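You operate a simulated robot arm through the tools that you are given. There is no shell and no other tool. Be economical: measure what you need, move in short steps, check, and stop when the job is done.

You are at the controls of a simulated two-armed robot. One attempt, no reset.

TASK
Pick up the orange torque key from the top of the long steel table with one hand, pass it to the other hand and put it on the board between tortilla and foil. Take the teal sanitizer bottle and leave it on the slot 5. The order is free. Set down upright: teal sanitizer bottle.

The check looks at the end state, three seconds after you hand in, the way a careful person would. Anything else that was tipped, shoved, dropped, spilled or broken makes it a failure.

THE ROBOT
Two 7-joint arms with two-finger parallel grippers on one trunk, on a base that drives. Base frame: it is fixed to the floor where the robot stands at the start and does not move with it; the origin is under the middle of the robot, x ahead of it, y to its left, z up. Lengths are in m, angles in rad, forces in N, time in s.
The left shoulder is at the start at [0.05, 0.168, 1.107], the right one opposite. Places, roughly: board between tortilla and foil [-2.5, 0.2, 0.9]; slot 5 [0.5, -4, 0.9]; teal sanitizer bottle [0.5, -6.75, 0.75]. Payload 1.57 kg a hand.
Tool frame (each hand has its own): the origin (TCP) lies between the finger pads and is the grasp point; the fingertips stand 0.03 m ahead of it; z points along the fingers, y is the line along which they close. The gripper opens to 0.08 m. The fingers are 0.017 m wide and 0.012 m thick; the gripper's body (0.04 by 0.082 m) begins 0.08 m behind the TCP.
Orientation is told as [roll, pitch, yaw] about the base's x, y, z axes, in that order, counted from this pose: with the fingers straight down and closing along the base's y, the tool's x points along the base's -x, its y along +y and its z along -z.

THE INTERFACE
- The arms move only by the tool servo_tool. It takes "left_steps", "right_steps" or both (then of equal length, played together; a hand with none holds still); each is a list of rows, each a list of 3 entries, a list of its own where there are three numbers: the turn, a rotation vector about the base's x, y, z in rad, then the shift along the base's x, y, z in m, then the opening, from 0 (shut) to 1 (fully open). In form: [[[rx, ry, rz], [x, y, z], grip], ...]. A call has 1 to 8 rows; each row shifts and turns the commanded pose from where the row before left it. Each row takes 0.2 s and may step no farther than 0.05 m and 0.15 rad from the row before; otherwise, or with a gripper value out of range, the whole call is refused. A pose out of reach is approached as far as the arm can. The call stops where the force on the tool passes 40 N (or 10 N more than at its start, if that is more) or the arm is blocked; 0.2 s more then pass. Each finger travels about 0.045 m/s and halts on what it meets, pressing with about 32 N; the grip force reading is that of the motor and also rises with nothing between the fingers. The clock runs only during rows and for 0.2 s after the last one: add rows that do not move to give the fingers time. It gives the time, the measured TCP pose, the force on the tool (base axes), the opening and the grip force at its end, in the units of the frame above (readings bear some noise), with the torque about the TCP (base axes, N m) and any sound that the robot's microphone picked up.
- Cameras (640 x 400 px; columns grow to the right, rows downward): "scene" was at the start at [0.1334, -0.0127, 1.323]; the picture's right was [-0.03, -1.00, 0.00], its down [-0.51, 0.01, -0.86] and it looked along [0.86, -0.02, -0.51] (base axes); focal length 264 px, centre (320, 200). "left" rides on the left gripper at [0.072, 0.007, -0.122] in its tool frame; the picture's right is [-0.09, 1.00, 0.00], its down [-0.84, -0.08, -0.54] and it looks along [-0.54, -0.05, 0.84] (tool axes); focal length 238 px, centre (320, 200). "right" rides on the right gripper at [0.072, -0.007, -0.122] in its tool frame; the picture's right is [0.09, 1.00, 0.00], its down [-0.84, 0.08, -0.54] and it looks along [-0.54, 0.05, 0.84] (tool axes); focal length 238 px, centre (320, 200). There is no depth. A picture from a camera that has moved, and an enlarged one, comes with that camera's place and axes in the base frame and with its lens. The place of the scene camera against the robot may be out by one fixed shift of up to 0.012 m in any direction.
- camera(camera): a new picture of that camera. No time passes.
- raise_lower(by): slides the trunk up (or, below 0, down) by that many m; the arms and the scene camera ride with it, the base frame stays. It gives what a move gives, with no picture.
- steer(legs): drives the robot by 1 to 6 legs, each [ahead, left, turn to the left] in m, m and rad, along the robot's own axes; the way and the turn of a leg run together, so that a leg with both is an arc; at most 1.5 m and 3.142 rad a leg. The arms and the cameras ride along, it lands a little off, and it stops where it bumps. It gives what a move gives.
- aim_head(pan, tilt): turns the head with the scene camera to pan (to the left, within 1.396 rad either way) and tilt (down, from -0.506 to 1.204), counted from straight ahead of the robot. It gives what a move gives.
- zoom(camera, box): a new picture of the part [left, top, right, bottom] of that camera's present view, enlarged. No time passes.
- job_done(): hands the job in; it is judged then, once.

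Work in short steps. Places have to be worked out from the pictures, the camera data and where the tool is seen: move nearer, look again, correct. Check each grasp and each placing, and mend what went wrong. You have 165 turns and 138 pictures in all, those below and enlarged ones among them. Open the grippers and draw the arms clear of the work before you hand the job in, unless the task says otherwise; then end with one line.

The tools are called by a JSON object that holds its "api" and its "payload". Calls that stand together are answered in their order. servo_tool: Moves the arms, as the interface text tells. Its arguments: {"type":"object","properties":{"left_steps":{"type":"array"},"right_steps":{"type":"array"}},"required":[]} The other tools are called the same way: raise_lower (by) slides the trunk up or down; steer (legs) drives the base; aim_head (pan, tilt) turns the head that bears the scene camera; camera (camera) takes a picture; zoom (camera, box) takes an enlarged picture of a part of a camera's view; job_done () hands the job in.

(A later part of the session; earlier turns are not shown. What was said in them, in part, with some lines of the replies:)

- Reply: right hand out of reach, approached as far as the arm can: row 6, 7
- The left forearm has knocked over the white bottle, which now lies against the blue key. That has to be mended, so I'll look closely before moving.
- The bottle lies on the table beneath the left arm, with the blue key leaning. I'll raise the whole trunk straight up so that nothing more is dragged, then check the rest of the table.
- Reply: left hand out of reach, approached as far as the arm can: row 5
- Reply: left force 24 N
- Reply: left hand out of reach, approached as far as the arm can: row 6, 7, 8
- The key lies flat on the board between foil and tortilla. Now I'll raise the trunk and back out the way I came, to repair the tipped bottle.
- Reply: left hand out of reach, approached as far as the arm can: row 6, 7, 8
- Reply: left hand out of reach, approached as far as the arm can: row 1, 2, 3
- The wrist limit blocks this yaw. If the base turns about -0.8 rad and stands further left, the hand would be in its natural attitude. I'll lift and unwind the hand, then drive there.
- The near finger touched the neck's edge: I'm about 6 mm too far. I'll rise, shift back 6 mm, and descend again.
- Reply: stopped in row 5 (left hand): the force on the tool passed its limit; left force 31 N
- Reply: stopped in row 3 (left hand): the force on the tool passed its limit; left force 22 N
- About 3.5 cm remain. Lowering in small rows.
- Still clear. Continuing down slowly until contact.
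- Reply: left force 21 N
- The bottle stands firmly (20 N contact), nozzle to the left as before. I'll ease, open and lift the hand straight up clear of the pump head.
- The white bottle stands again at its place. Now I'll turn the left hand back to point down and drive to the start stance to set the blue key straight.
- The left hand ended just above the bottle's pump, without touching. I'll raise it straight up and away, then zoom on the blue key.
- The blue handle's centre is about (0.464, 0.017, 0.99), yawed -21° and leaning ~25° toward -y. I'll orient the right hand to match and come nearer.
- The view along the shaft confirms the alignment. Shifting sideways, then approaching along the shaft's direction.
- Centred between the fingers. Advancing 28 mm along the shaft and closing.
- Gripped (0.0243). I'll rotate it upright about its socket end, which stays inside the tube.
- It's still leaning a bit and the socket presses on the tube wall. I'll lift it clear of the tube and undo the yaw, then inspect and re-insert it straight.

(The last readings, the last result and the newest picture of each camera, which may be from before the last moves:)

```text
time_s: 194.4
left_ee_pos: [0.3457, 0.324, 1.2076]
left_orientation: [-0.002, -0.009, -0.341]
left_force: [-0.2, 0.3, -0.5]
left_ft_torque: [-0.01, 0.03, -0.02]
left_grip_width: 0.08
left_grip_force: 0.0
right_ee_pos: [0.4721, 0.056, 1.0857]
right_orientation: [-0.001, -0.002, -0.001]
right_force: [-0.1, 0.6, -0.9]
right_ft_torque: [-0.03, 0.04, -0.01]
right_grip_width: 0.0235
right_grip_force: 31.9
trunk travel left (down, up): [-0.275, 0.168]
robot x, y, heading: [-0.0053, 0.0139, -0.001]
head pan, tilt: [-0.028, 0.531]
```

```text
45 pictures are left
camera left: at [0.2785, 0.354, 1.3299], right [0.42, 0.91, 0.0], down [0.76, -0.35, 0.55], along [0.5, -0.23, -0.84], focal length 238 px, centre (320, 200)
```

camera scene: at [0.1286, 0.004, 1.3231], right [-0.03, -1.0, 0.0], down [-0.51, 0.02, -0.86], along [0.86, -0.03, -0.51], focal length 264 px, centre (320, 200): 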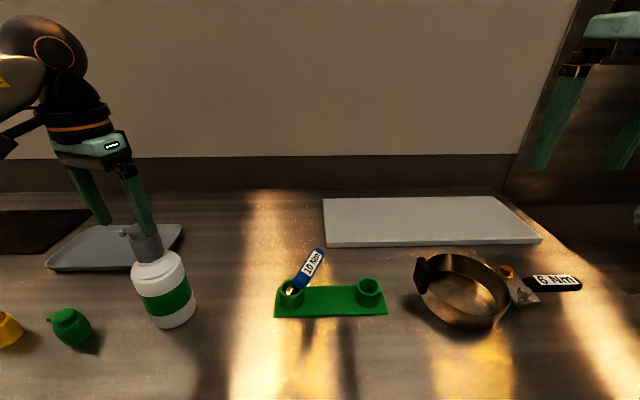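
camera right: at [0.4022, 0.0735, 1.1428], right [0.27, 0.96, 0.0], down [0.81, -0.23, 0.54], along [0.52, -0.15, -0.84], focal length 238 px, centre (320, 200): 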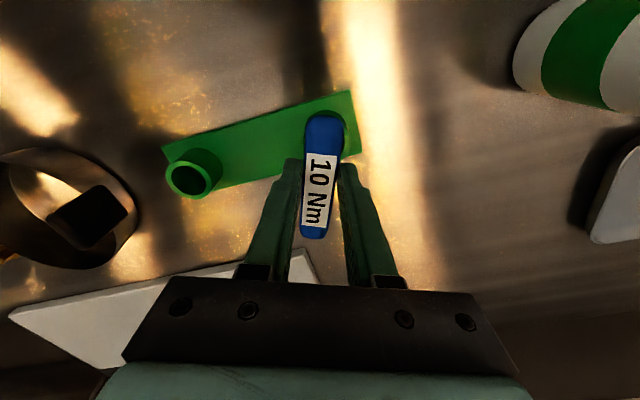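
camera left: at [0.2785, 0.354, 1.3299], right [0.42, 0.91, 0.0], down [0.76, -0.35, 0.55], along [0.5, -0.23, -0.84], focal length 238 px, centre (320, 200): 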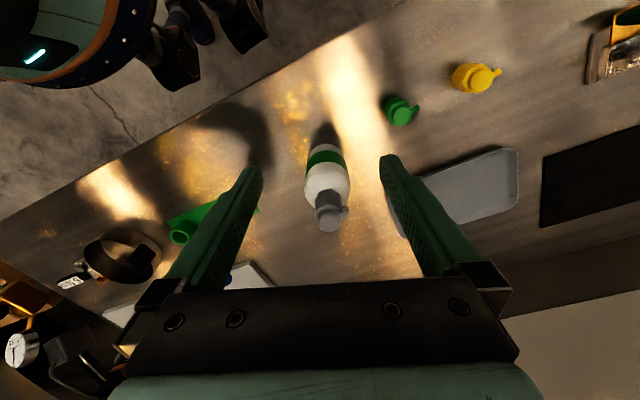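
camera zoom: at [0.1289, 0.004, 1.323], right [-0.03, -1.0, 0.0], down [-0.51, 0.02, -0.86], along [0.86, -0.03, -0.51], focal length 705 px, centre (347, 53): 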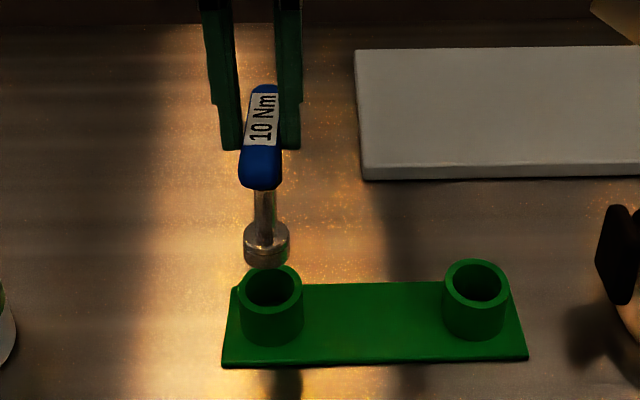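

The key hangs vertical now. The tube centre works out near (0.479, 0.057); I'll shift 6 mm in x and lower just to the rim to check.

{"api": "servo_tool", "payload": {"right_steps": [[[0, 0, 0], [0.0065, 0.001, 0], 0], [[0, 0, 0], [0, 0, -0.02], 0], [[0, 0, 0], [0, 0, -0.015], 0], [[0, 0, 0], [0, 0, 0], 0]]}}

{"api": "zoom", "payload": {"camera": "scene", "box": [240, 210, 340, 310]}}

```text
time_s: 195.4
left_ee_pos: [0.3443, 0.3227, 1.208]
left_orientation: [-0.002, -0.006, -0.339]
left_force: [-0.2, 0.9, 0.2]
left_ft_torque: [-0.01, 0.01, 0.01]
left_grip_width: 0.0799
left_grip_force: 0.1
right_ee_pos: [0.4786, 0.0572, 1.0517]
right_orientation: [-0.001, -0.003, -0.002]
right_force: [0.1, 0.4, -0.4]
right_ft_torque: [-0.01, -0.01, -0.01]
right_grip_width: 0.0235
right_grip_force: 32.1
trunk travel left (down, up): [-0.275, 0.168]
robot x, y, heading: [-0.0012, 0.017, -0.003]
head pan, tilt: [-0.028, 0.531]
```

```text
4.00 times, centred on (290, 260) of scene
camera zoom: at [0.1288, 0.004, 1.323], right [-0.03, -1.0, 0.0], down [-0.51, 0.02, -0.86], along [0.86, -0.03, -0.51], focal length 1057 px, centre (440, -40)
```

zoom: 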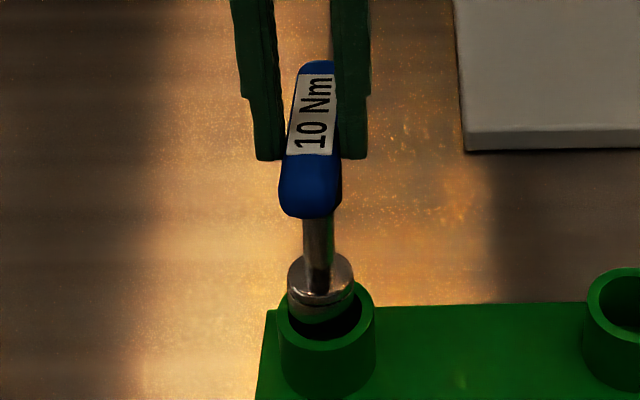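

The socket is almost centred over the hole, about 2 mm to the left. I'll correct and lower gently.

{"api": "servo_tool", "payload": {"right_steps": [[[0, 0, 0], [-0.001, -0.002, 0], 0], [[0, 0, 0], [0, 0, -0.008], 0], [[0, 0, 0], [0, 0, -0.008], 0], [[0, 0, 0], [0, 0, -0.008], 0], [[0, 0, 0], [0, 0, 0], 0]]}}

{"api": "zoom", "payload": {"camera": "scene", "box": [240, 210, 340, 310]}}

```text
time_s: 196.6
left_ee_pos: [0.3445, 0.3249, 1.2069]
left_orientation: [-0.003, -0.007, -0.34]
left_force: [-0.8, 0.3, -0.4]
left_ft_torque: [0.0, -0.02, 0.01]
left_grip_width: 0.08
left_grip_force: 0.0
right_ee_pos: [0.475, 0.0563, 1.0277]
right_orientation: [-0.001, -0.003, 0.002]
right_force: [-6.8, 3.3, 2.2]
right_ft_torque: [0.47, 0.78, 0.05]
right_grip_width: 0.0234
right_grip_force: 32.2
trunk travel left (down, up): [-0.275, 0.168]
robot x, y, heading: [-0.0067, 0.0173, -0.007]
head pan, tilt: [-0.028, 0.531]
```

```text
4.00 times, centred on (290, 260) of scene
camera zoom: at [0.1277, 0.0045, 1.3231], right [-0.03, -1.0, 0.0], down [-0.51, 0.02, -0.86], along [0.86, -0.03, -0.51], focal length 1057 px, centre (440, -40)
```

zoom: 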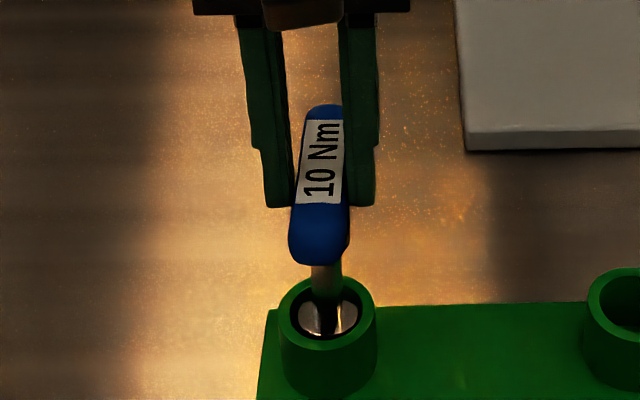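

It is in the tube, pressing lightly on the far wall. I'll relax 3 mm toward -x and lower on.

{"api": "servo_tool", "payload": {"right_steps": [[[0, 0, 0], [-0.003, 0.0015, 0], 0], [[0, 0, 0], [0, 0, -0.006], 0], [[0, 0, 0], [0, 0, -0.006], 0], [[0, 0, 0], [0, 0, 0], 0]]}}

{"api": "zoom", "payload": {"camera": "scene", "box": [240, 210, 340, 310]}}

```text
time_s: 197.6
left_ee_pos: [0.3443, 0.3228, 1.2084]
left_orientation: [-0.002, -0.007, -0.34]
left_force: [-0.4, -0.2, 0.0]
left_ft_torque: [0.02, -0.01, 0.01]
left_grip_width: 0.0803
left_grip_force: 0.0
right_ee_pos: [0.4748, 0.0558, 1.0155]
right_orientation: [0.001, -0.003, -0.004]
right_force: [0.3, -0.3, -1.3]
right_ft_torque: [-0.03, -0.01, -0.03]
right_grip_width: 0.0235
right_grip_force: 32.4
trunk travel left (down, up): [-0.275, 0.168]
robot x, y, heading: [-0.0031, 0.0178, -0.004]
head pan, tilt: [-0.028, 0.531]
```

```text
4.00 times, centred on (290, 260) of scene
camera zoom: at [0.1289, 0.004, 1.323], right [-0.03, -1.0, 0.0], down [-0.51, 0.02, -0.86], along [0.86, -0.03, -0.51], focal length 1057 px, centre (440, -40)
```

zoom: 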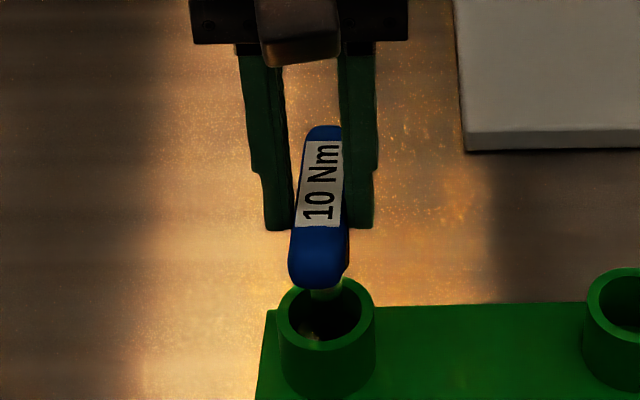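

Free of side forces. Lowering until it seats.

{"api": "servo_tool", "payload": {"right_steps": [[[0, 0, 0], [0, 0, -0.004], 0], [[0, 0, 0], [0, 0, -0.004], 0], [[0, 0, 0], [0, 0, -0.004], 0], [[0, 0, 0], [0, 0, 0], 0]]}}

```text
time_s: 198.3
left_ee_pos: [0.343, 0.3231, 1.2084]
left_orientation: [-0.002, -0.007, -0.339]
left_force: [0.5, 1.2, -0.3]
left_ft_torque: [0.03, 0.04, 0.02]
left_grip_width: 0.08
left_grip_force: 0.1
right_ee_pos: [0.4725, 0.0574, 1.0134]
right_orientation: [0.009, -0.008, 0.001]
right_force: [-8.5, -1.6, 15.9]
right_ft_torque: [-0.31, 0.71, -0.06]
right_grip_width: 0.0231
right_grip_force: 32.8
trunk travel left (down, up): [-0.275, 0.168]
robot x, y, heading: [-0.0045, 0.0193, -0.0]
head pan, tilt: [-0.028, 0.531]
stopped in row 3 (right hand): the force on the tool passed its limit (the readings are from after the stop); the commanded pose is now the measured one
```

It has reached the bottom. Easing and opening, then rising.

{"api": "servo_tool", "payload": {"right_steps": [[[0, 0, 0], [-0.0005, 0, 0.002], 0], [[0, 0, 0], [0, 0, 0], 0.4], [[0, 0, 0], [0, 0, 0], 1], [[0, 0, 0], [0, 0, 0], 1], [[0, 0, 0], [0, 0, 0], 1]]}}

{"api": "zoom", "payload": {"camera": "scene", "box": [220, 180, 400, 330]}}

{"api": "camera", "payload": {"camera": "right"}}

```text
time_s: 199.5
left_ee_pos: [0.3443, 0.3232, 1.2081]
left_orientation: [0.0, -0.007, -0.34]
left_force: [1.0, -0.8, -0.7]
left_ft_torque: [-0.02, -0.02, 0.01]
left_grip_width: 0.0802
left_grip_force: 0.2
right_ee_pos: [0.4737, 0.057, 1.0122]
right_orientation: [0.008, -0.009, -0.001]
right_force: [0.1, 0.1, 0.1]
right_ft_torque: [-0.01, -0.02, -0.02]
right_grip_width: 0.0801
right_grip_force: 0.1
trunk travel left (down, up): [-0.275, 0.168]
robot x, y, heading: [-0.007, 0.0163, -0.001]
head pan, tilt: [-0.028, 0.531]
```

```text
2.67 times, centred on (310, 255) of scene
camera zoom: at [0.1287, 0.004, 1.323], right [-0.03, -1.0, 0.0], down [-0.51, 0.02, -0.86], along [0.86, -0.03, -0.51], focal length 705 px, centre (347, 53)
```

zoom: 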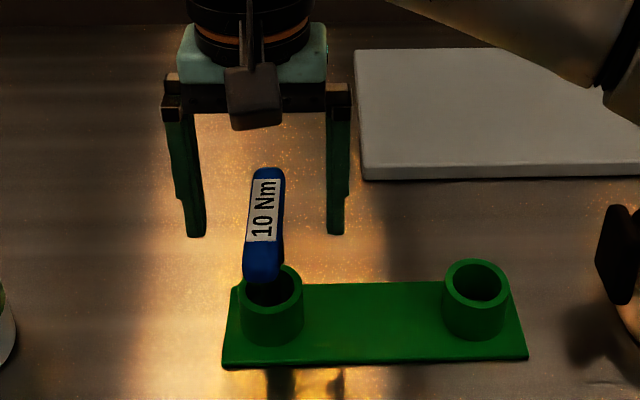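

```text
40 pictures are left
camera right: at [0.4009, 0.0491, 1.1333], right [-0.09, 1.0, 0.01], down [0.83, 0.07, 0.55], along [0.55, 0.06, -0.84], focal length 238 px, centre (320, 200)
```

right: 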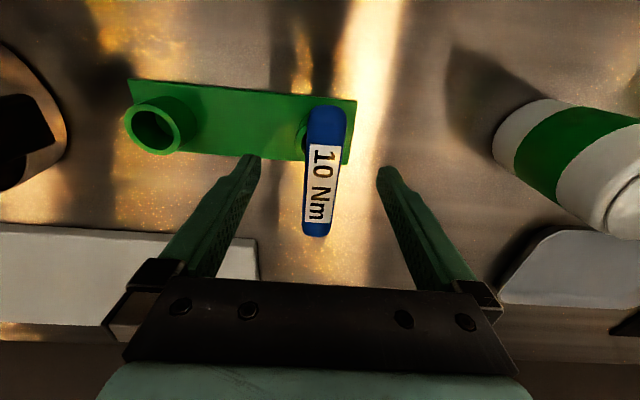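

The blue key is upright with its handle lengthwise as before. I'll raise the right hand straight up, raise the trunk and back off from the table.

{"api": "servo_tool", "payload": {"right_steps": [[[0, 0, 0], [0, 0, 0.03], 1], [[0, 0, 0], [0, 0, 0.04], 1], [[0, 0, 0], [0, 0, 0.04], 1], [[0, 0, 0], [-0.02, -0.03, 0.02], 1], [[0, 0, 0], [-0.02, -0.04, 0.01], 1], [[0, 0, 0], [-0.02, -0.04, 0], 1], [[0, 0, 0], [-0.02, -0.04, 0], 1], [[0, 0, 0], [0, -0.04, 0], 1]]}}

{"api": "raise_lower", "payload": {"by": 0.12}}

{"api": "steer", "payload": {"legs": [[-0.55, 0, 0]]}}

{"api": "camera", "payload": {"camera": "scene"}}

```text
time_s: 201.3
left_ee_pos: [0.3453, 0.3228, 1.2082]
left_orientation: [-0.002, -0.007, -0.339]
left_force: [-0.1, -0.6, 0.5]
left_ft_torque: [0.02, 0.01, -0.03]
left_grip_width: 0.0801
left_grip_force: 0.0
right_ee_pos: [0.3898, -0.1322, 1.152]
right_orientation: [0.008, -0.009, 0.0]
right_force: [-0.8, 0.3, -0.5]
right_ft_torque: [0.05, 0.0, 0.01]
right_grip_width: 0.0802
right_grip_force: 0.2
trunk travel left (down, up): [-0.275, 0.168]
robot x, y, heading: [-0.0058, 0.0197, -0.007]
head pan, tilt: [-0.028, 0.531]
```

```text
time_s: 202.8
left_ee_pos: [0.3447, 0.3241, 1.3282]
left_orientation: [-0.003, -0.008, -0.341]
left_force: [-0.7, 0.4, 1.0]
left_ft_torque: [0.02, 0.01, 0.0]
left_grip_width: 0.0805
left_grip_force: 0.1
right_ee_pos: [0.3912, -0.1337, 1.2714]
right_orientation: [0.007, -0.009, 0.001]
right_force: [0.3, 0.6, 0.6]
right_ft_torque: [0.0, 0.01, 0.02]
right_grip_width: 0.0803
right_grip_force: 0.1
trunk travel left (down, up): [-0.395, 0.048]
robot x, y, heading: [-0.0033, 0.0155, -0.003]
head pan, tilt: [-0.028, 0.531]
```

```text
time_s: 206.0
left_ee_pos: [-0.2141, 0.3266, 1.3281]
left_orientation: [-0.001, -0.007, -0.338]
left_force: [0.0, 0.6, -0.4]
left_ft_torque: [-0.03, -0.02, -0.02]
left_grip_width: 0.0796
left_grip_force: 0.2
right_ee_pos: [-0.1672, -0.1314, 1.2723]
right_orientation: [0.007, -0.01, 0.002]
right_force: [-0.3, -0.5, 1.2]
right_ft_torque: [-0.02, -0.02, -0.02]
right_grip_width: 0.0799
right_grip_force: 0.1
trunk travel left (down, up): [-0.395, 0.048]
robot x, y, heading: [-0.5579, 0.0211, -0.007]
head pan, tilt: [-0.028, 0.531]
```

```text
39 pictures are left
camera scene: at [-0.4294, 0.0056, 1.4431], right [-0.03, -1.0, 0.0], down [-0.51, 0.02, -0.86], along [0.86, -0.03, -0.51], focal length 264 px, centre (320, 200)
```

scene: 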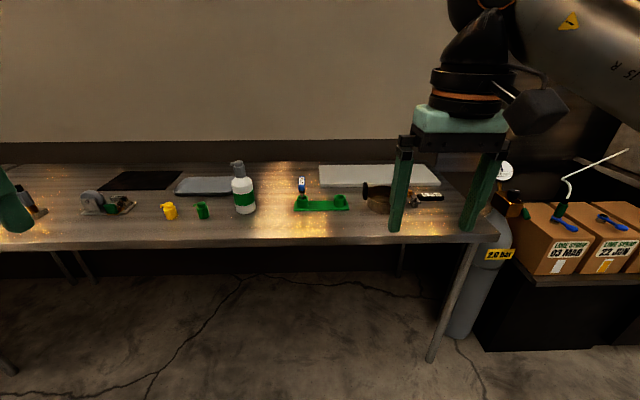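

The steel table is restored. Now for the teal bottle: I'll look toward -y along the aisle.

{"api": "aim_head", "payload": {"pan": -1.2, "tilt": 0.35}}

{"api": "camera", "payload": {"camera": "scene"}}

```text
time_s: 207.4
left_ee_pos: [-0.2127, 0.3256, 1.3278]
left_orientation: [-0.001, -0.008, -0.339]
left_force: [0.1, 0.1, 0.6]
left_ft_torque: [0.01, -0.03, -0.02]
left_grip_width: 0.0799
left_grip_force: 0.0
right_ee_pos: [-0.1668, -0.1312, 1.2717]
right_orientation: [0.01, -0.009, 0.002]
right_force: [-0.3, 0.5, -0.5]
right_ft_torque: [0.01, 0.02, 0.02]
right_grip_width: 0.08
right_grip_force: 0.0
trunk travel left (down, up): [-0.395, 0.048]
robot x, y, heading: [-0.5619, 0.02, -0.001]
head pan, tilt: [-1.201, 0.351]
```

```text
38 pictures are left
camera scene: at [-0.4857, -0.0786, 1.4596], right [-0.93, -0.36, 0.0], down [-0.12, 0.32, -0.94], along [0.34, -0.88, -0.34], focal length 264 px, centre (320, 200)
```

scene: 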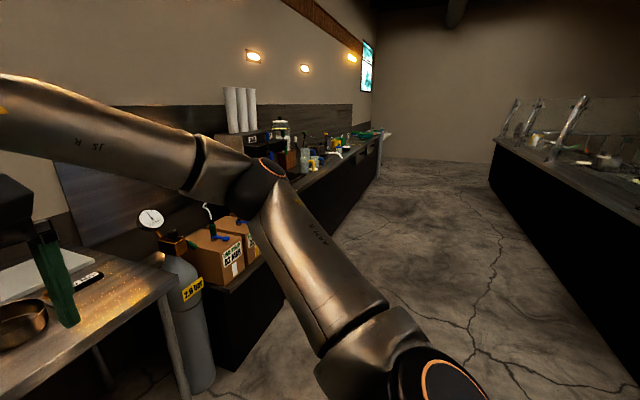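

The aisle is clear. Strafing to about y=-4 to see the slots.

{"api": "steer", "payload": {"legs": [[0, -1.4, 0], [0, -1.3, 0], [0, -1.3, 0]]}}

{"api": "aim_head", "payload": {"pan": 0.0, "tilt": 0.5}}

{"api": "camera", "payload": {"camera": "scene"}}

```text
time_s: 227.2
left_ee_pos: [-0.2373, -3.796, 1.3275]
left_orientation: [-0.003, -0.006, -0.341]
left_force: [0.5, 0.2, -0.5]
left_ft_torque: [-0.01, -0.03, 0.01]
left_grip_width: 0.08
left_grip_force: 0.1
right_ee_pos: [-0.1917, -4.2528, 1.2731]
right_orientation: [0.007, -0.009, -0.002]
right_force: [1.2, 0.3, 0.5]
right_ft_torque: [0.0, 0.02, -0.04]
right_grip_width: 0.0801
right_grip_force: 0.0
trunk travel left (down, up): [-0.395, 0.048]
robot x, y, heading: [-0.5894, -4.1031, -0.001]
head pan, tilt: [-1.201, 0.351]
```

```text
time_s: 228.6
left_ee_pos: [-0.2383, -3.7952, 1.3276]
left_orientation: [-0.002, -0.008, -0.343]
left_force: [-0.3, 0.9, -0.3]
left_ft_torque: [0.0, 0.0, 0.01]
left_grip_width: 0.0798
left_grip_force: 0.0
right_ee_pos: [-0.1916, -4.252, 1.2715]
right_orientation: [0.009, -0.008, -0.003]
right_force: [-0.5, -0.2, 0.2]
right_ft_torque: [0.01, 0.02, 0.01]
right_grip_width: 0.0801
right_grip_force: 0.0
trunk travel left (down, up): [-0.395, 0.048]
robot x, y, heading: [-0.5903, -4.1008, -0.005]
head pan, tilt: [0.0, 0.499]
```

```text
37 pictures are left
camera scene: at [-0.4538, -4.1126, 1.4459], right [-0.01, -1.0, 0.0], down [-0.48, 0.0, -0.88], along [0.88, 0.0, -0.48], focal length 264 px, centre (320, 200)
```

scene: 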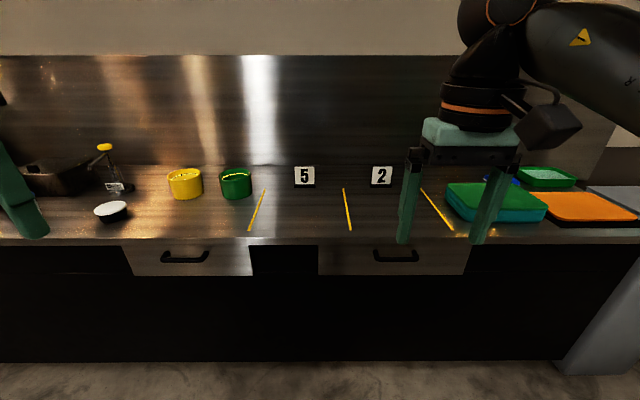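

Slot 5 lies between the yellow lines, centre about (0.50, -4.03). On to the teal bottle near y=-6.75.

{"api": "steer", "payload": {"legs": [[0, -1.3, 0], [0, -1.2, 0]]}}

{"api": "camera", "payload": {"camera": "scene"}}

```text
time_s: 240.7
left_ee_pos: [-0.3076, -6.2835, 1.3283]
left_orientation: [-0.003, -0.007, -0.388]
left_force: [-0.7, -0.2, -0.3]
left_ft_torque: [-0.03, -0.02, 0.0]
left_grip_width: 0.0801
left_grip_force: 0.1
right_ee_pos: [-0.2839, -6.742, 1.273]
right_orientation: [0.006, -0.008, -0.049]
right_force: [-0.1, 0.0, 0.8]
right_ft_torque: [0.01, 0.02, -0.01]
right_grip_width: 0.08
right_grip_force: 0.0
trunk travel left (down, up): [-0.395, 0.048]
robot x, y, heading: [-0.6725, -6.5726, -0.053]
head pan, tilt: [0.0, 0.499]
```

```text
36 pictures are left
camera scene: at [-0.5376, -6.5891, 1.4459], right [-0.05, -1.0, 0.0], down [-0.48, 0.03, -0.88], along [0.88, -0.05, -0.48], focal length 264 px, centre (320, 200)
```

scene: 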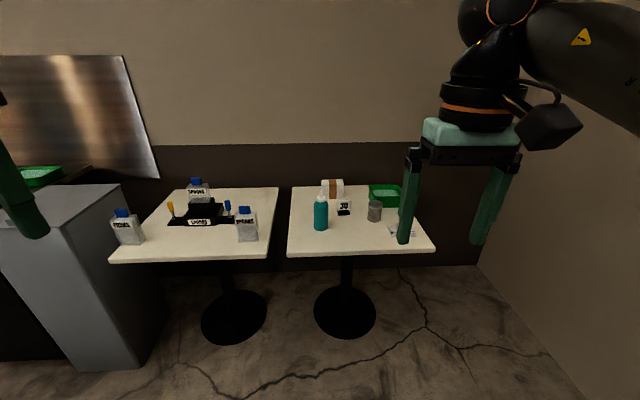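

The teal bottle stands on the right small table near (0.45, -6.65). Zooming in.

{"api": "zoom", "payload": {"camera": "scene", "box": [270, 160, 430, 260]}}

```text
4.00 times, centred on (350, 210) of scene
camera zoom: at [-0.5376, -6.5891, 1.4459], right [-0.05, -1.0, 0.0], down [-0.48, 0.03, -0.88], along [0.88, -0.05, -0.48], focal length 1057 px, centre (200, 160)
```

zoom: 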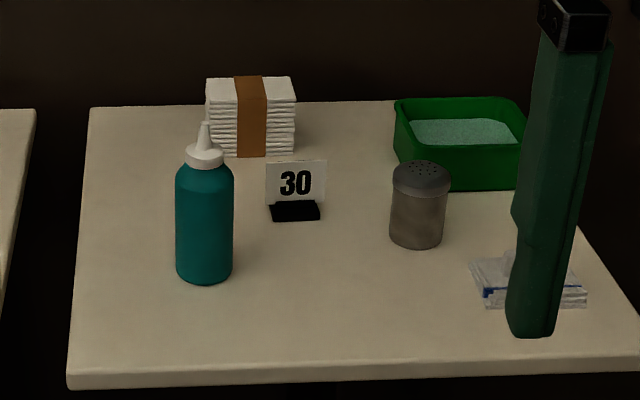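

It's a squeeze bottle about 0.066 m wide with its shoulder at z≈0.89. I'll grasp the body with the right hand, fingers pointing forward and down at 45°. Driving up first.

{"api": "steer", "payload": {"legs": [[0.58, 0.123, 0.053]]}}

{"api": "servo_tool", "payload": {"right_steps": [[[0, -0.131, 0], [-0.02, 0, 0], 1], [[0, -0.131, 0], [-0.02, 0, 0], 1], [[0, -0.131, 0], [-0.02, 0, 0], 1], [[0, -0.131, 0], [-0.02, 0, 0], 1], [[0, -0.131, 0], [0, 0, 0], 1], [[0, -0.131, 0], [0, 0, 0], 1]]}}

{"api": "camera", "payload": {"camera": "scene"}}

{"api": "camera", "payload": {"camera": "right"}}

```text
time_s: 244.0
left_ee_pos: [0.2489, -6.15, 1.3282]
left_orientation: [-0.001, -0.007, -0.321]
left_force: [0.5, 0.2, 0.2]
left_ft_torque: [0.01, -0.01, 0.02]
left_grip_width: 0.0799
left_grip_force: 0.2
right_ee_pos: [0.3031, -6.6064, 1.2716]
right_orientation: [0.007, -0.009, 0.019]
right_force: [-0.3, -0.1, -0.1]
right_ft_torque: [0.0, 0.0, -0.02]
right_grip_width: 0.0799
right_grip_force: 0.1
trunk travel left (down, up): [-0.395, 0.048]
robot x, y, heading: [-0.0905, -6.4593, 0.018]
head pan, tilt: [0.0, 0.499]
```

```text
time_s: 245.4
left_ee_pos: [0.2473, -6.1503, 1.3282]
left_orientation: [-0.001, -0.008, -0.322]
left_force: [0.0, 0.1, 0.2]
left_ft_torque: [0.02, -0.03, 0.03]
left_grip_width: 0.0801
left_grip_force: 0.1
right_ee_pos: [0.223, -6.6042, 1.2709]
right_orientation: [-0.011, -0.798, 0.026]
right_force: [-0.2, -0.4, -0.1]
right_ft_torque: [-0.01, 0.0, -0.01]
right_grip_width: 0.0801
right_grip_force: 0.0
trunk travel left (down, up): [-0.395, 0.048]
robot x, y, heading: [-0.0954, -6.4614, 0.016]
head pan, tilt: [0.0, 0.499]
```

```text
34 pictures are left
camera scene: at [0.0385, -6.471, 1.4459], right [0.01, -1.0, 0.0], down [-0.48, -0.01, -0.88], along [0.88, 0.01, -0.48], focal length 264 px, centre (320, 200)
```

scene: 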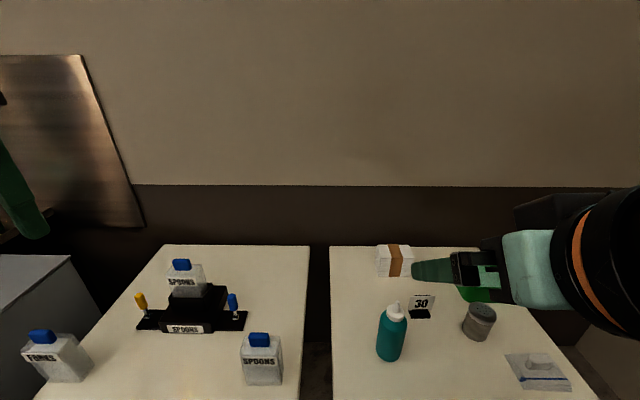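

```text
33 pictures are left
camera right: at [0.085, -6.6135, 1.3045], right [-0.08, 0.99, -0.07], down [0.19, 0.09, 0.98], along [0.98, 0.07, -0.2], focal length 238 px, centre (320, 200)
```

right: 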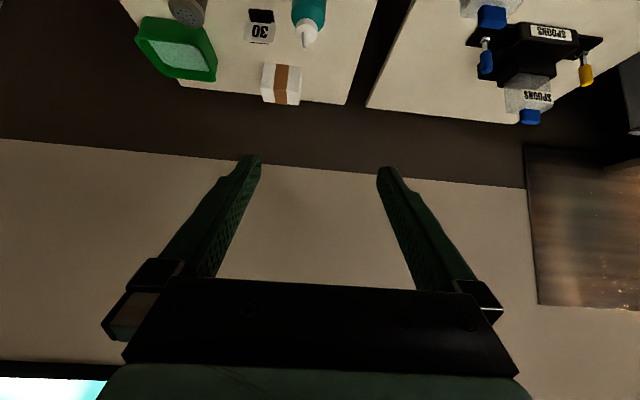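

The bottle is around (0.47, -6.64). I'll lower the trunk with the hand still in front, then look along the fingers.

{"api": "raise_lower", "payload": {"by": -0.26}}

{"api": "camera", "payload": {"camera": "right"}}

{"api": "camera", "payload": {"camera": "scene"}}

```text
time_s: 248.1
left_ee_pos: [0.248, -6.1506, 1.0672]
left_orientation: [-0.001, -0.006, -0.322]
left_force: [0.0, -0.8, -0.1]
left_ft_torque: [-0.01, -0.01, 0.0]
left_grip_width: 0.0802
left_grip_force: 0.0
right_ee_pos: [0.2229, -6.6053, 1.0104]
right_orientation: [-0.01, -0.795, 0.026]
right_force: [-0.1, 0.0, 1.0]
right_ft_torque: [-0.02, 0.01, 0.0]
right_grip_width: 0.0802
right_grip_force: 0.0
trunk travel left (down, up): [-0.135, 0.308]
robot x, y, heading: [-0.0984, -6.4639, 0.011]
head pan, tilt: [0.0, 0.499]
```

```text
32 pictures are left
camera right: at [0.0853, -6.6136, 1.0447], right [-0.08, 0.99, -0.07], down [0.2, 0.09, 0.98], along [0.98, 0.07, -0.2], focal length 238 px, centre (320, 200)
```

right: 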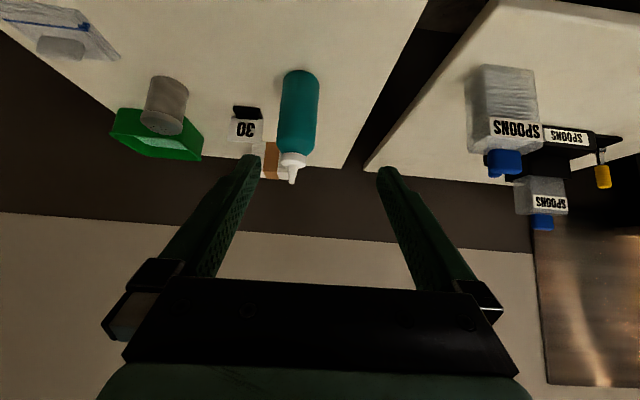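

```text
31 pictures are left
camera scene: at [0.0387, -6.4711, 1.1859], right [0.01, -1.0, 0.0], down [-0.48, -0.01, -0.88], along [0.88, 0.01, -0.48], focal length 264 px, centre (320, 200)
```

scene: 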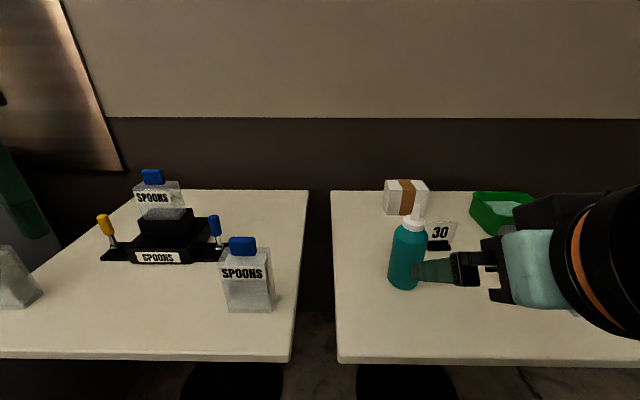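

The bottle's axis is at (0.456, -6.635), body z 0.75–0.89. I'll tilt a bit flatter and move to a pre-grasp point 12 cm back along the fingers.

{"api": "servo_tool", "payload": {"right_steps": [[[0, -0.125, 0], [0.032, -0.0075, -0.034], 1], [[0, -0.125, 0], [0.032, -0.0075, -0.034], 1], [[0, 0, 0], [0.032, -0.0075, -0.034], 1], [[0, 0, 0], [0.033, -0.0075, -0.033], 1], [[0, 0, 0], [0, 0, 0], 1]]}}

{"api": "camera", "payload": {"camera": "right"}}

{"api": "camera", "payload": {"camera": "scene"}}

```text
time_s: 249.3
left_ee_pos: [0.2483, -6.1506, 1.0669]
left_orientation: [-0.002, -0.008, -0.321]
left_force: [0.7, 0.1, 0.2]
left_ft_torque: [0.02, 0.03, 0.02]
left_grip_width: 0.0801
left_grip_force: 0.1
right_ee_pos: [0.3795, -6.6208, 0.8955]
right_orientation: [-0.025, -1.045, 0.037]
right_force: [0.7, 0.2, -0.2]
right_ft_torque: [-0.01, 0.0, 0.01]
right_grip_width: 0.0798
right_grip_force: 0.1
right hand out of reach, approached as far as the arm can: row 1, 2
trunk travel left (down, up): [-0.135, 0.308]
robot x, y, heading: [-0.0958, -6.4654, 0.015]
head pan, tilt: [0.0, 0.499]
```

```text
30 pictures are left
camera right: at [0.238, -6.6304, 0.8943], right [-0.06, 0.99, -0.09], down [-0.05, 0.09, 0.99], along [1.0, 0.07, 0.04], focal length 238 px, centre (320, 200)
```

right: 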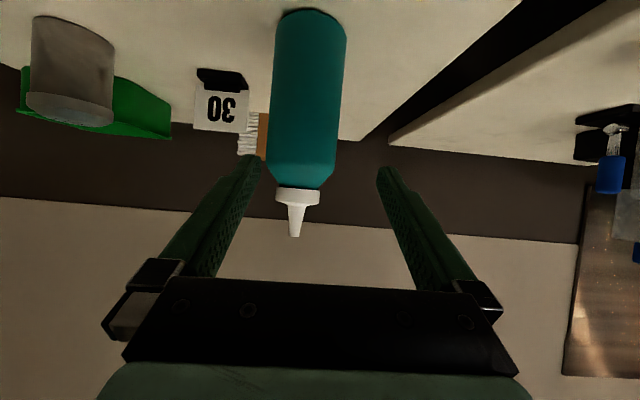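

```text
29 pictures are left
camera scene: at [0.0388, -6.4711, 1.1859], right [0.01, -1.0, 0.0], down [-0.48, -0.01, -0.88], along [0.88, 0.01, -0.48], focal length 264 px, centre (320, 200)
```

scene: 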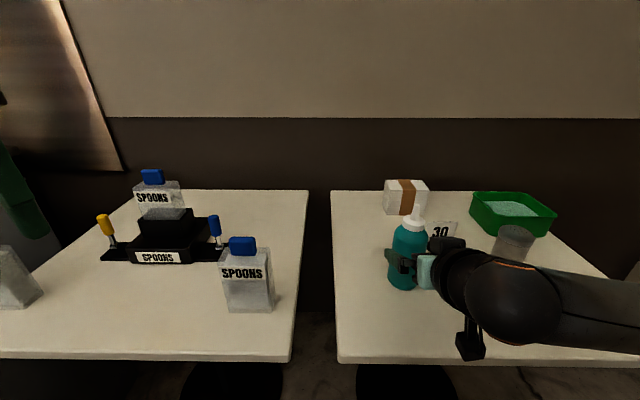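

Lined up within a few mm. I'll centre in y, undo the small yaw, and check once before sliding around the body.

{"api": "servo_tool", "payload": {"right_steps": [[[0, 0, -0.035], [-0.01, -0.014, -0.03], 1], [[0, 0, 0], [0.012, 0, -0.007], 1], [[0, 0, 0], [0, 0, 0], 1]]}}

{"api": "camera", "payload": {"camera": "right"}}

```text
time_s: 250.1
left_ee_pos: [0.2482, -6.1497, 1.0686]
left_orientation: [-0.002, -0.007, -0.321]
left_force: [0.6, -0.4, 0.2]
left_ft_torque: [0.0, -0.05, 0.0]
left_grip_width: 0.0798
left_grip_force: 0.0
right_ee_pos: [0.3816, -6.6343, 0.8592]
right_orientation: [-0.025, -1.044, 0.002]
right_force: [-0.1, -1.1, -0.5]
right_ft_torque: [0.01, 0.02, 0.01]
right_grip_width: 0.08
right_grip_force: 0.1
trunk travel left (down, up): [-0.135, 0.308]
robot x, y, heading: [-0.0981, -6.4603, 0.015]
head pan, tilt: [0.0, 0.499]
```

```text
28 pictures are left
camera right: at [0.2383, -6.6385, 0.8577], right [-0.03, 1.0, -0.09], down [-0.05, 0.09, 0.99], along [1.0, 0.03, 0.04], focal length 238 px, centre (320, 200)
```

right: 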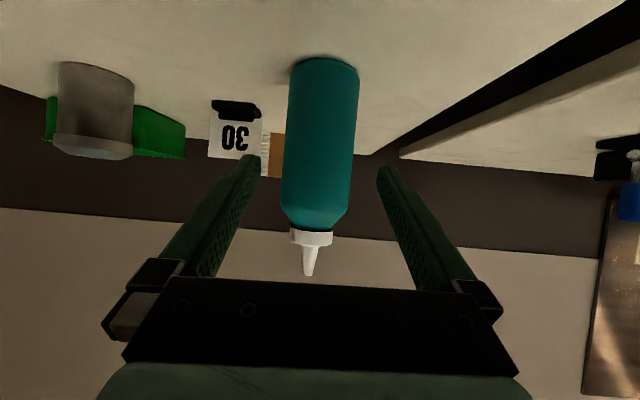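

Centred to ~3 mm. Sliding forward around the body and closing.

{"api": "servo_tool", "payload": {"right_steps": [[[0, 0, 0], [0.02, -0.003, -0.012], 1], [[0, 0, 0], [0.025, 0, -0.0147], 1], [[0, 0, 0], [0.028, 0, -0.0165], 1], [[0, 0, 0], [0, 0, 0], 1], [[0, 0, 0], [0, 0, 0], 0.5], [[0, 0, 0], [0, 0, 0], 0.5], [[0, 0, 0], [0, 0, 0], 0.5]]}}

{"api": "camera", "payload": {"camera": "right"}}

{"api": "camera", "payload": {"camera": "scene"}}

```text
time_s: 251.7
left_ee_pos: [0.2485, -6.1511, 1.0673]
left_orientation: [-0.001, -0.007, -0.322]
left_force: [0.3, -0.3, 0.1]
left_ft_torque: [-0.01, -0.01, -0.02]
left_grip_width: 0.0799
left_grip_force: 0.0
right_ee_pos: [0.4532, -6.6376, 0.814]
right_orientation: [-0.024, -1.044, 0.001]
right_force: [1.5, 0.0, -0.7]
right_ft_torque: [0.1, -0.04, 0.0]
right_grip_width: 0.0632
right_grip_force: 31.3
trunk travel left (down, up): [-0.135, 0.308]
robot x, y, heading: [-0.0981, -6.4613, 0.016]
head pan, tilt: [0.0, 0.499]
```

```text
27 pictures are left
camera right: at [0.3118, -6.6418, 0.8127], right [-0.03, 1.0, -0.09], down [-0.05, 0.09, 0.99], along [1.0, 0.03, 0.04], focal length 238 px, centre (320, 200)
```

right: 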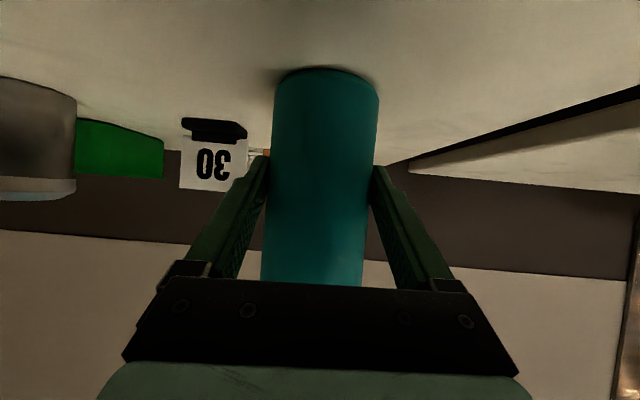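

```text
26 pictures are left
camera scene: at [0.0388, -6.471, 1.1859], right [0.01, -1.0, 0.0], down [-0.48, -0.01, -0.88], along [0.88, 0.01, -0.48], focal length 264 px, centre (320, 200)
```

scene: 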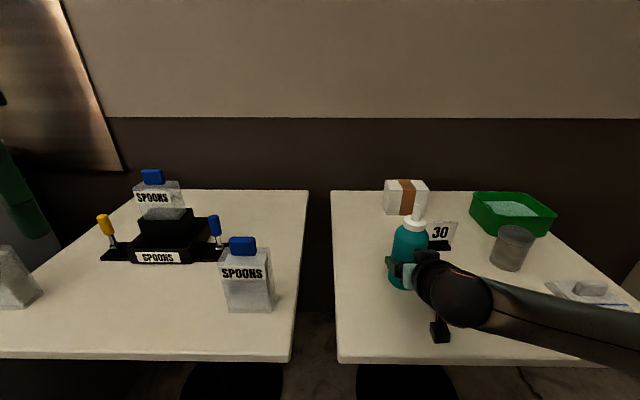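

Gripped (0.063 m, 31 N). I'll raise straight up with the trunk.

{"api": "raise_lower", "payload": {"by": 0.3}}

{"api": "camera", "payload": {"camera": "scene"}}

```text
time_s: 254.7
left_ee_pos: [0.2489, -6.1496, 1.3683]
left_orientation: [-0.002, -0.006, -0.321]
left_force: [0.1, -0.3, -0.3]
left_ft_torque: [-0.01, -0.01, -0.01]
left_grip_width: 0.0802
left_grip_force: 0.0
right_ee_pos: [0.4541, -6.6377, 1.1141]
right_orientation: [-0.024, -1.044, 0.004]
right_force: [-0.1, -1.2, -3.0]
right_ft_torque: [0.01, 0.02, 0.01]
right_grip_width: 0.0632
right_grip_force: 32.4
trunk travel left (down, up): [-0.435, 0.008]
robot x, y, heading: [-0.0935, -6.4603, 0.014]
head pan, tilt: [0.0, 0.499]
```

```text
25 pictures are left
camera scene: at [0.0392, -6.4712, 1.4858], right [0.01, -1.0, 0.0], down [-0.48, -0.01, -0.88], along [0.88, 0.01, -0.48], focal length 264 px, centre (320, 200)
```

scene: 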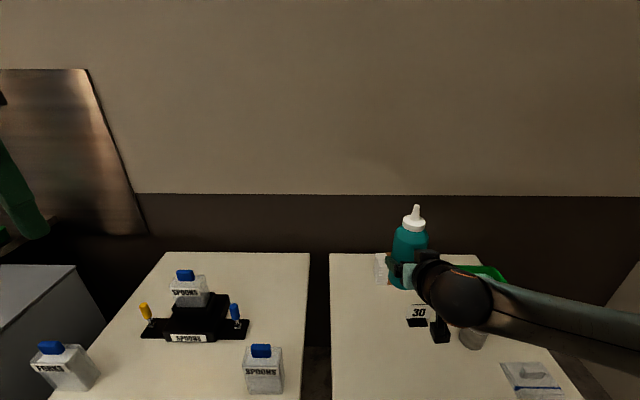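

Held firmly and upright. Backing off, then strafing left to slot 5.

{"api": "steer", "payload": {"legs": [[-0.55, 0, -0.014], [0, 1.3, 0], [0, 1.3, 0]]}}

{"api": "camera", "payload": {"camera": "scene"}}

```text
time_s: 270.1
left_ee_pos: [-0.1513, -3.584, 1.3678]
left_orientation: [-0.001, -0.007, -0.41]
left_force: [-0.1, -0.2, -0.3]
left_ft_torque: [0.01, 0.02, 0.0]
left_grip_width: 0.0801
left_grip_force: 0.0
right_ee_pos: [0.0128, -4.088, 1.114]
right_orientation: [-0.024, -1.045, -0.086]
right_force: [-0.9, -0.5, -2.6]
right_ft_torque: [0.0, 0.07, -0.01]
right_grip_width: 0.0628
right_grip_force: 32.3
trunk travel left (down, up): [-0.435, 0.008]
robot x, y, heading: [-0.5209, -3.8656, -0.073]
head pan, tilt: [0.0, 0.499]
```

```text
24 pictures are left
camera scene: at [-0.3862, -3.8854, 1.4858], right [-0.07, -1.0, 0.0], down [-0.48, 0.03, -0.88], along [0.88, -0.06, -0.48], focal length 264 px, centre (320, 200)
```

scene: 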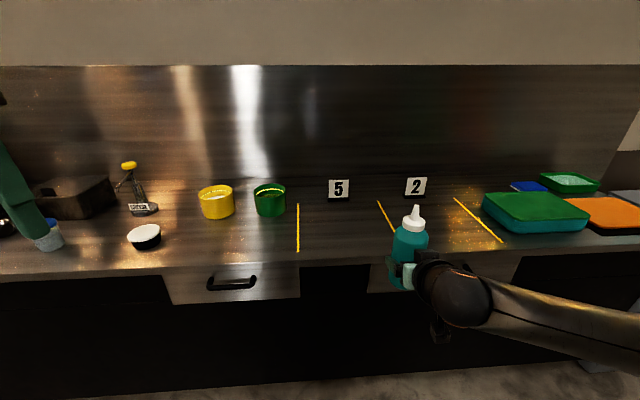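

Slot 5 spans y -3.86 to -4.22 and x 0.335–0.65; its centre is (0.49, -4.04). Driving in so the bottle comes above it.

{"api": "steer", "payload": {"legs": [[0.46, 0.037, 0.073]]}}

{"api": "aim_head", "payload": {"pan": -0.3, "tilt": 0.75}}

{"api": "camera", "payload": {"camera": "scene"}}

```text
time_s: 272.9
left_ee_pos: [0.2925, -3.5311, 1.3675]
left_orientation: [-0.001, -0.006, -0.328]
left_force: [0.3, 0.2, -0.2]
left_ft_torque: [-0.01, -0.01, -0.01]
left_grip_width: 0.0799
left_grip_force: 0.1
right_ee_pos: [0.4949, -4.0232, 1.1135]
right_orientation: [-0.024, -1.044, -0.004]
right_force: [-0.1, 0.0, -2.9]
right_ft_torque: [0.03, 0.04, 0.01]
right_grip_width: 0.0628
right_grip_force: 32.1
trunk travel left (down, up): [-0.435, 0.008]
robot x, y, heading: [-0.0506, -3.8439, 0.01]
head pan, tilt: [0.0, 0.499]
```

```text
time_s: 273.6
left_ee_pos: [0.2917, -3.5338, 1.368]
left_orientation: [-0.002, -0.005, -0.328]
left_force: [0.5, 0.2, -0.1]
left_ft_torque: [-0.01, 0.02, -0.04]
left_grip_width: 0.08
left_grip_force: 0.0
right_ee_pos: [0.4961, -4.0229, 1.1142]
right_orientation: [-0.025, -1.044, -0.006]
right_force: [0.2, 0.1, -4.0]
right_ft_torque: [-0.01, 0.05, 0.0]
right_grip_width: 0.0626
right_grip_force: 32.0
trunk travel left (down, up): [-0.435, 0.008]
robot x, y, heading: [-0.052, -3.8445, 0.007]
head pan, tilt: [-0.3, 0.75]
```

```text
23 pictures are left
camera scene: at [0.0698, -3.8777, 1.4639], right [-0.29, -0.96, 0.0], down [-0.65, 0.2, -0.73], along [0.7, -0.21, -0.68], focal length 264 px, centre (320, 200)
```

scene: 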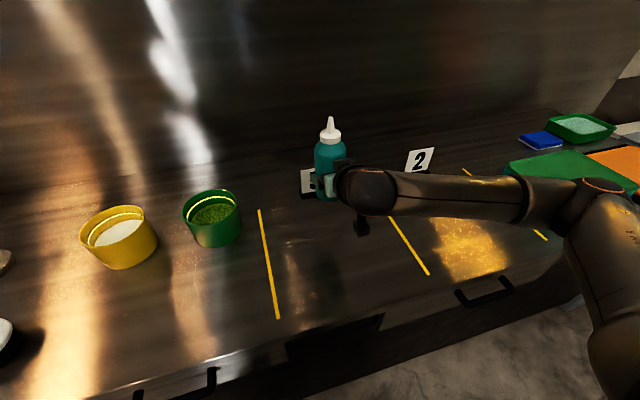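

I'm about 17 mm left of the slot's centre; I'll shift and lower the trunk by 0.10, then check.

{"api": "servo_tool", "payload": {"right_steps": [[[0, 0, 0], [-0.003, -0.017, 0], 0.5], [[0, 0, 0], [0, 0, 0], 0.5]]}}

{"api": "raise_lower", "payload": {"by": -0.1}}

{"api": "camera", "payload": {"camera": "scene"}}

{"api": "camera", "payload": {"camera": "right"}}

```text
time_s: 274.2
left_ee_pos: [0.2934, -3.5335, 1.3665]
left_orientation: [-0.001, -0.006, -0.328]
left_force: [0.0, 0.7, 0.4]
left_ft_torque: [0.01, 0.02, -0.02]
left_grip_width: 0.0801
left_grip_force: 0.1
right_ee_pos: [0.4919, -4.0382, 1.1126]
right_orientation: [-0.024, -1.044, -0.004]
right_force: [0.2, -0.1, -2.9]
right_ft_torque: [0.0, 0.03, -0.02]
right_grip_width: 0.0626
right_grip_force: 32.4
trunk travel left (down, up): [-0.435, 0.008]
robot x, y, heading: [-0.0512, -3.8394, 0.012]
head pan, tilt: [-0.3, 0.75]
```

```text
time_s: 275.6
left_ee_pos: [0.292, -3.5347, 1.2681]
left_orientation: [-0.002, -0.006, -0.328]
left_force: [0.7, 0.2, 0.7]
left_ft_torque: [-0.01, -0.04, 0.0]
left_grip_width: 0.0801
left_grip_force: 0.1
right_ee_pos: [0.4916, -4.0391, 1.0132]
right_orientation: [-0.024, -1.045, -0.005]
right_force: [0.8, 0.6, -2.7]
right_ft_torque: [0.02, 0.01, 0.01]
right_grip_width: 0.0626
right_grip_force: 31.7
trunk travel left (down, up): [-0.335, 0.108]
robot x, y, heading: [-0.0537, -3.8405, 0.005]
head pan, tilt: [-0.3, 0.75]
```

```text
22 pictures are left
camera scene: at [0.0697, -3.8778, 1.3639], right [-0.29, -0.96, 0.0], down [-0.65, 0.2, -0.73], along [0.7, -0.21, -0.68], focal length 264 px, centre (320, 200)
```

scene: 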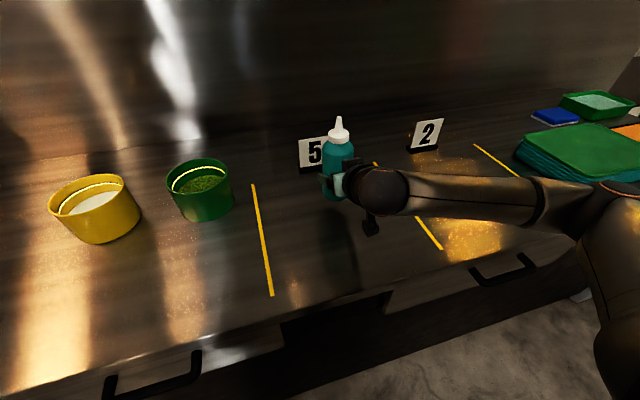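

```text
21 pictures are left
camera right: at [0.3492, -4.0418, 1.0125], right [-0.02, 1.0, -0.09], down [-0.05, 0.09, 0.99], along [1.0, 0.02, 0.04], focal length 238 px, centre (320, 200)
```

right: 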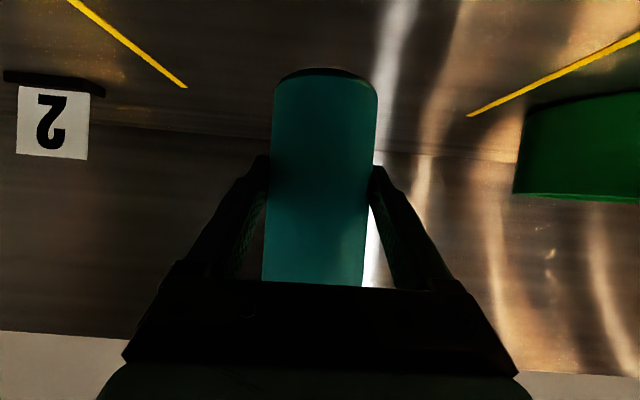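

Well centred between the lines. Lowering with the arm in small steps.

{"api": "servo_tool", "payload": {"right_steps": [[[0, 0, 0], [0, 0, -0.015], 0.5], [[0, 0, 0], [0, 0, -0.012], 0.5], [[0, 0, 0], [0, 0, -0.006], 0.5], [[0, 0, 0], [0, 0, -0.006], 0.5], [[0, 0, 0], [0, 0, 0], 0.5]]}}

{"api": "zoom", "payload": {"camera": "scene", "box": [240, 90, 460, 260]}}

```text
time_s: 276.8
left_ee_pos: [0.2932, -3.5339, 1.2684]
left_orientation: [-0.001, -0.006, -0.328]
left_force: [1.1, -0.3, 0.1]
left_ft_torque: [0.0, 0.0, -0.03]
left_grip_width: 0.08
left_grip_force: 0.1
right_ee_pos: [0.4924, -4.0392, 0.9739]
right_orientation: [-0.025, -1.043, -0.006]
right_force: [0.0, 0.1, -3.4]
right_ft_torque: [-0.01, 0.05, -0.01]
right_grip_width: 0.0625
right_grip_force: 32.2
trunk travel left (down, up): [-0.335, 0.108]
robot x, y, heading: [-0.0541, -3.8484, 0.006]
head pan, tilt: [-0.3, 0.75]
```

```text
2.35 times, centred on (350, 175) of scene
camera zoom: at [0.0698, -3.8778, 1.3639], right [-0.29, -0.96, 0.0], down [-0.65, 0.2, -0.73], along [0.7, -0.21, -0.68], focal length 622 px, centre (249, 259)
```

zoom: 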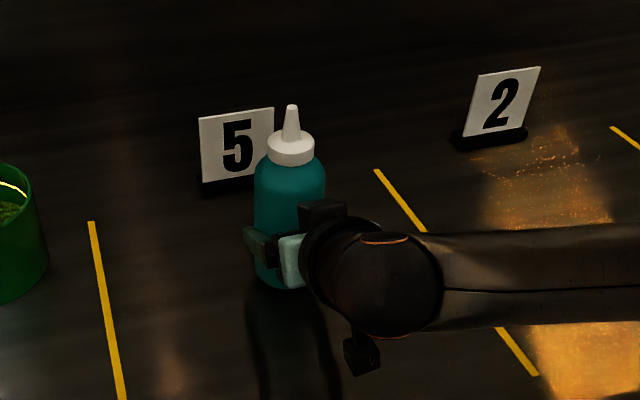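

Close to the surface now. Lowering in 4 mm steps until contact.

{"api": "servo_tool", "payload": {"right_steps": [[[0, 0, 0], [0, 0, -0.004], 0.5], [[0, 0, 0], [0, 0, -0.004], 0.5], [[0, 0, 0], [0, 0, -0.004], 0.5], [[0, 0, 0], [0, 0, 0], 0.5]]}}

```text
time_s: 277.8
left_ee_pos: [0.2913, -3.533, 1.2693]
left_orientation: [-0.002, -0.008, -0.331]
left_force: [-0.2, 0.0, -0.6]
left_ft_torque: [-0.01, -0.03, 0.04]
left_grip_width: 0.0801
left_grip_force: 0.1
right_ee_pos: [0.4922, -4.0378, 0.9646]
right_orientation: [-0.022, -1.049, -0.007]
right_force: [-0.4, 1.0, 5.9]
right_ft_torque: [0.26, 0.05, 0.04]
right_grip_width: 0.063
right_grip_force: 31.9
trunk travel left (down, up): [-0.335, 0.108]
robot x, y, heading: [-0.0538, -3.8459, 0.011]
head pan, tilt: [-0.3, 0.75]
```

Contact at 0.9646 as expected. I'll release and withdraw backward along the fingers.

{"api": "servo_tool", "payload": {"right_steps": [[[0, 0, 0], [0, 0, 0], 0.85], [[0, 0, 0], [0, 0, 0], 1], [[0, 0, 0], [0, 0, 0], 1], [[0, 0, 0], [-0.02, 0, 0.0115], 1], [[0, 0, 0], [-0.03, 0, 0.017], 1], [[0, 0, 0], [-0.035, 0, 0.02], 1], [[0, 0, 0], [-0.035, 0, 0.02], 1]]}}

{"api": "camera", "payload": {"camera": "scene"}}

{"api": "camera", "payload": {"camera": "right"}}

```text
time_s: 279.4
left_ee_pos: [0.2932, -3.5325, 1.2671]
left_orientation: [-0.002, -0.008, -0.329]
left_force: [0.5, 0.3, 0.2]
left_ft_torque: [0.0, 0.04, 0.01]
left_grip_width: 0.0798
left_grip_force: 0.0
right_ee_pos: [0.3902, -4.032, 1.0312]
right_orientation: [-0.025, -1.044, 0.0]
right_force: [1.2, 0.4, -0.4]
right_ft_torque: [0.02, 0.03, -0.01]
right_grip_width: 0.0802
right_grip_force: 0.0
right hand out of reach, approached as far as the arm can: row 7
trunk travel left (down, up): [-0.335, 0.108]
robot x, y, heading: [-0.0526, -3.8417, 0.008]
head pan, tilt: [-0.3, 0.75]
```

```text
19 pictures are left
camera scene: at [0.07, -3.8772, 1.3639], right [-0.29, -0.96, 0.0], down [-0.65, 0.2, -0.73], along [0.7, -0.21, -0.68], focal length 264 px, centre (320, 200)
```

scene: 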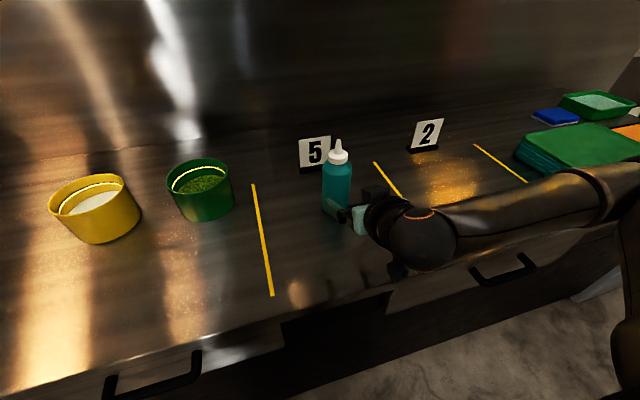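

```text
18 pictures are left
camera right: at [0.2484, -4.0351, 1.0292], right [-0.02, 1.0, -0.09], down [-0.04, 0.09, 0.99], along [1.0, 0.03, 0.04], focal length 238 px, centre (320, 200)
```

right: 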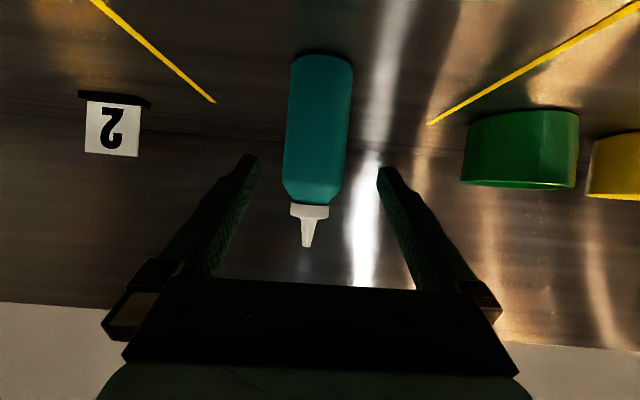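

The bottle stands upright in slot 5, hand clear. I'll back the base away and take a last look.

{"api": "steer", "payload": {"legs": [[-0.5, 0, 0]]}}

{"api": "aim_head", "payload": {"pan": -0.2, "tilt": 0.5}}

{"api": "camera", "payload": {"camera": "scene"}}

```text
time_s: 282.3
left_ee_pos: [-0.2088, -3.538, 1.2693]
left_orientation: [-0.002, -0.008, -0.329]
left_force: [0.0, -0.1, 0.3]
left_ft_torque: [0.02, -0.01, 0.03]
left_grip_width: 0.0799
left_grip_force: 0.1
right_ee_pos: [-0.11, -4.0383, 1.0302]
right_orientation: [-0.023, -1.042, -0.006]
right_force: [-0.7, -0.7, -0.3]
right_ft_torque: [-0.02, 0.0, 0.01]
right_grip_width: 0.08
right_grip_force: 0.0
trunk travel left (down, up): [-0.335, 0.108]
robot x, y, heading: [-0.5556, -3.8517, 0.007]
head pan, tilt: [-0.3, 0.75]
```

```text
time_s: 283.1
left_ee_pos: [-0.2082, -3.5383, 1.268]
left_orientation: [-0.003, -0.007, -0.33]
left_force: [0.4, -0.1, -0.7]
left_ft_torque: [-0.03, 0.03, 0.02]
left_grip_width: 0.0802
left_grip_force: 0.0
right_ee_pos: [-0.111, -4.0374, 1.0305]
right_orientation: [-0.024, -1.046, -0.006]
right_force: [-0.8, 0.6, 0.3]
right_ft_torque: [-0.02, -0.03, -0.01]
right_grip_width: 0.08
right_grip_force: 0.1
trunk travel left (down, up): [-0.335, 0.108]
robot x, y, heading: [-0.5575, -3.846, 0.007]
head pan, tilt: [-0.201, 0.499]
```

```text
17 pictures are left
camera scene: at [-0.4219, -3.8751, 1.3858], right [-0.19, -0.98, 0.0], down [-0.47, 0.09, -0.88], along [0.86, -0.17, -0.48], focal length 264 px, centre (320, 200)
```

scene: 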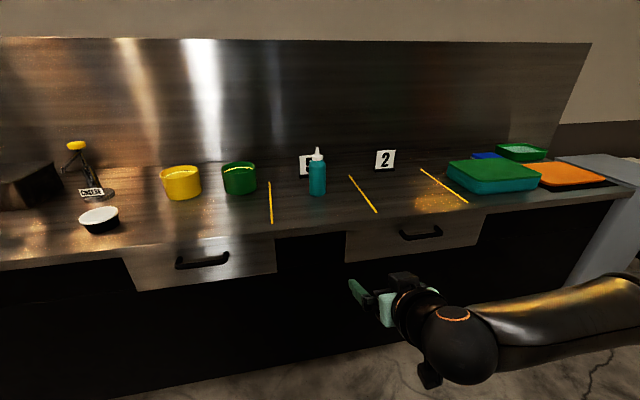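

The bottle is upright in slot 5, the key is on the board, the steel table is tidied, and both grippers are open and clear. Handing in.

{"api": "job_done", "payload": {}}

```text
The job is handed in.
```

I handed the job in with both parts done: the orange key lies on the board between tortilla and foil after a hand-to-hand pass, and the teal bottle stands upright in slot 5. During the handover my left arm knocked over the white bottle, which tilted the blue key; I stood both up again, the bottle to within about 1 cm of its original spot.
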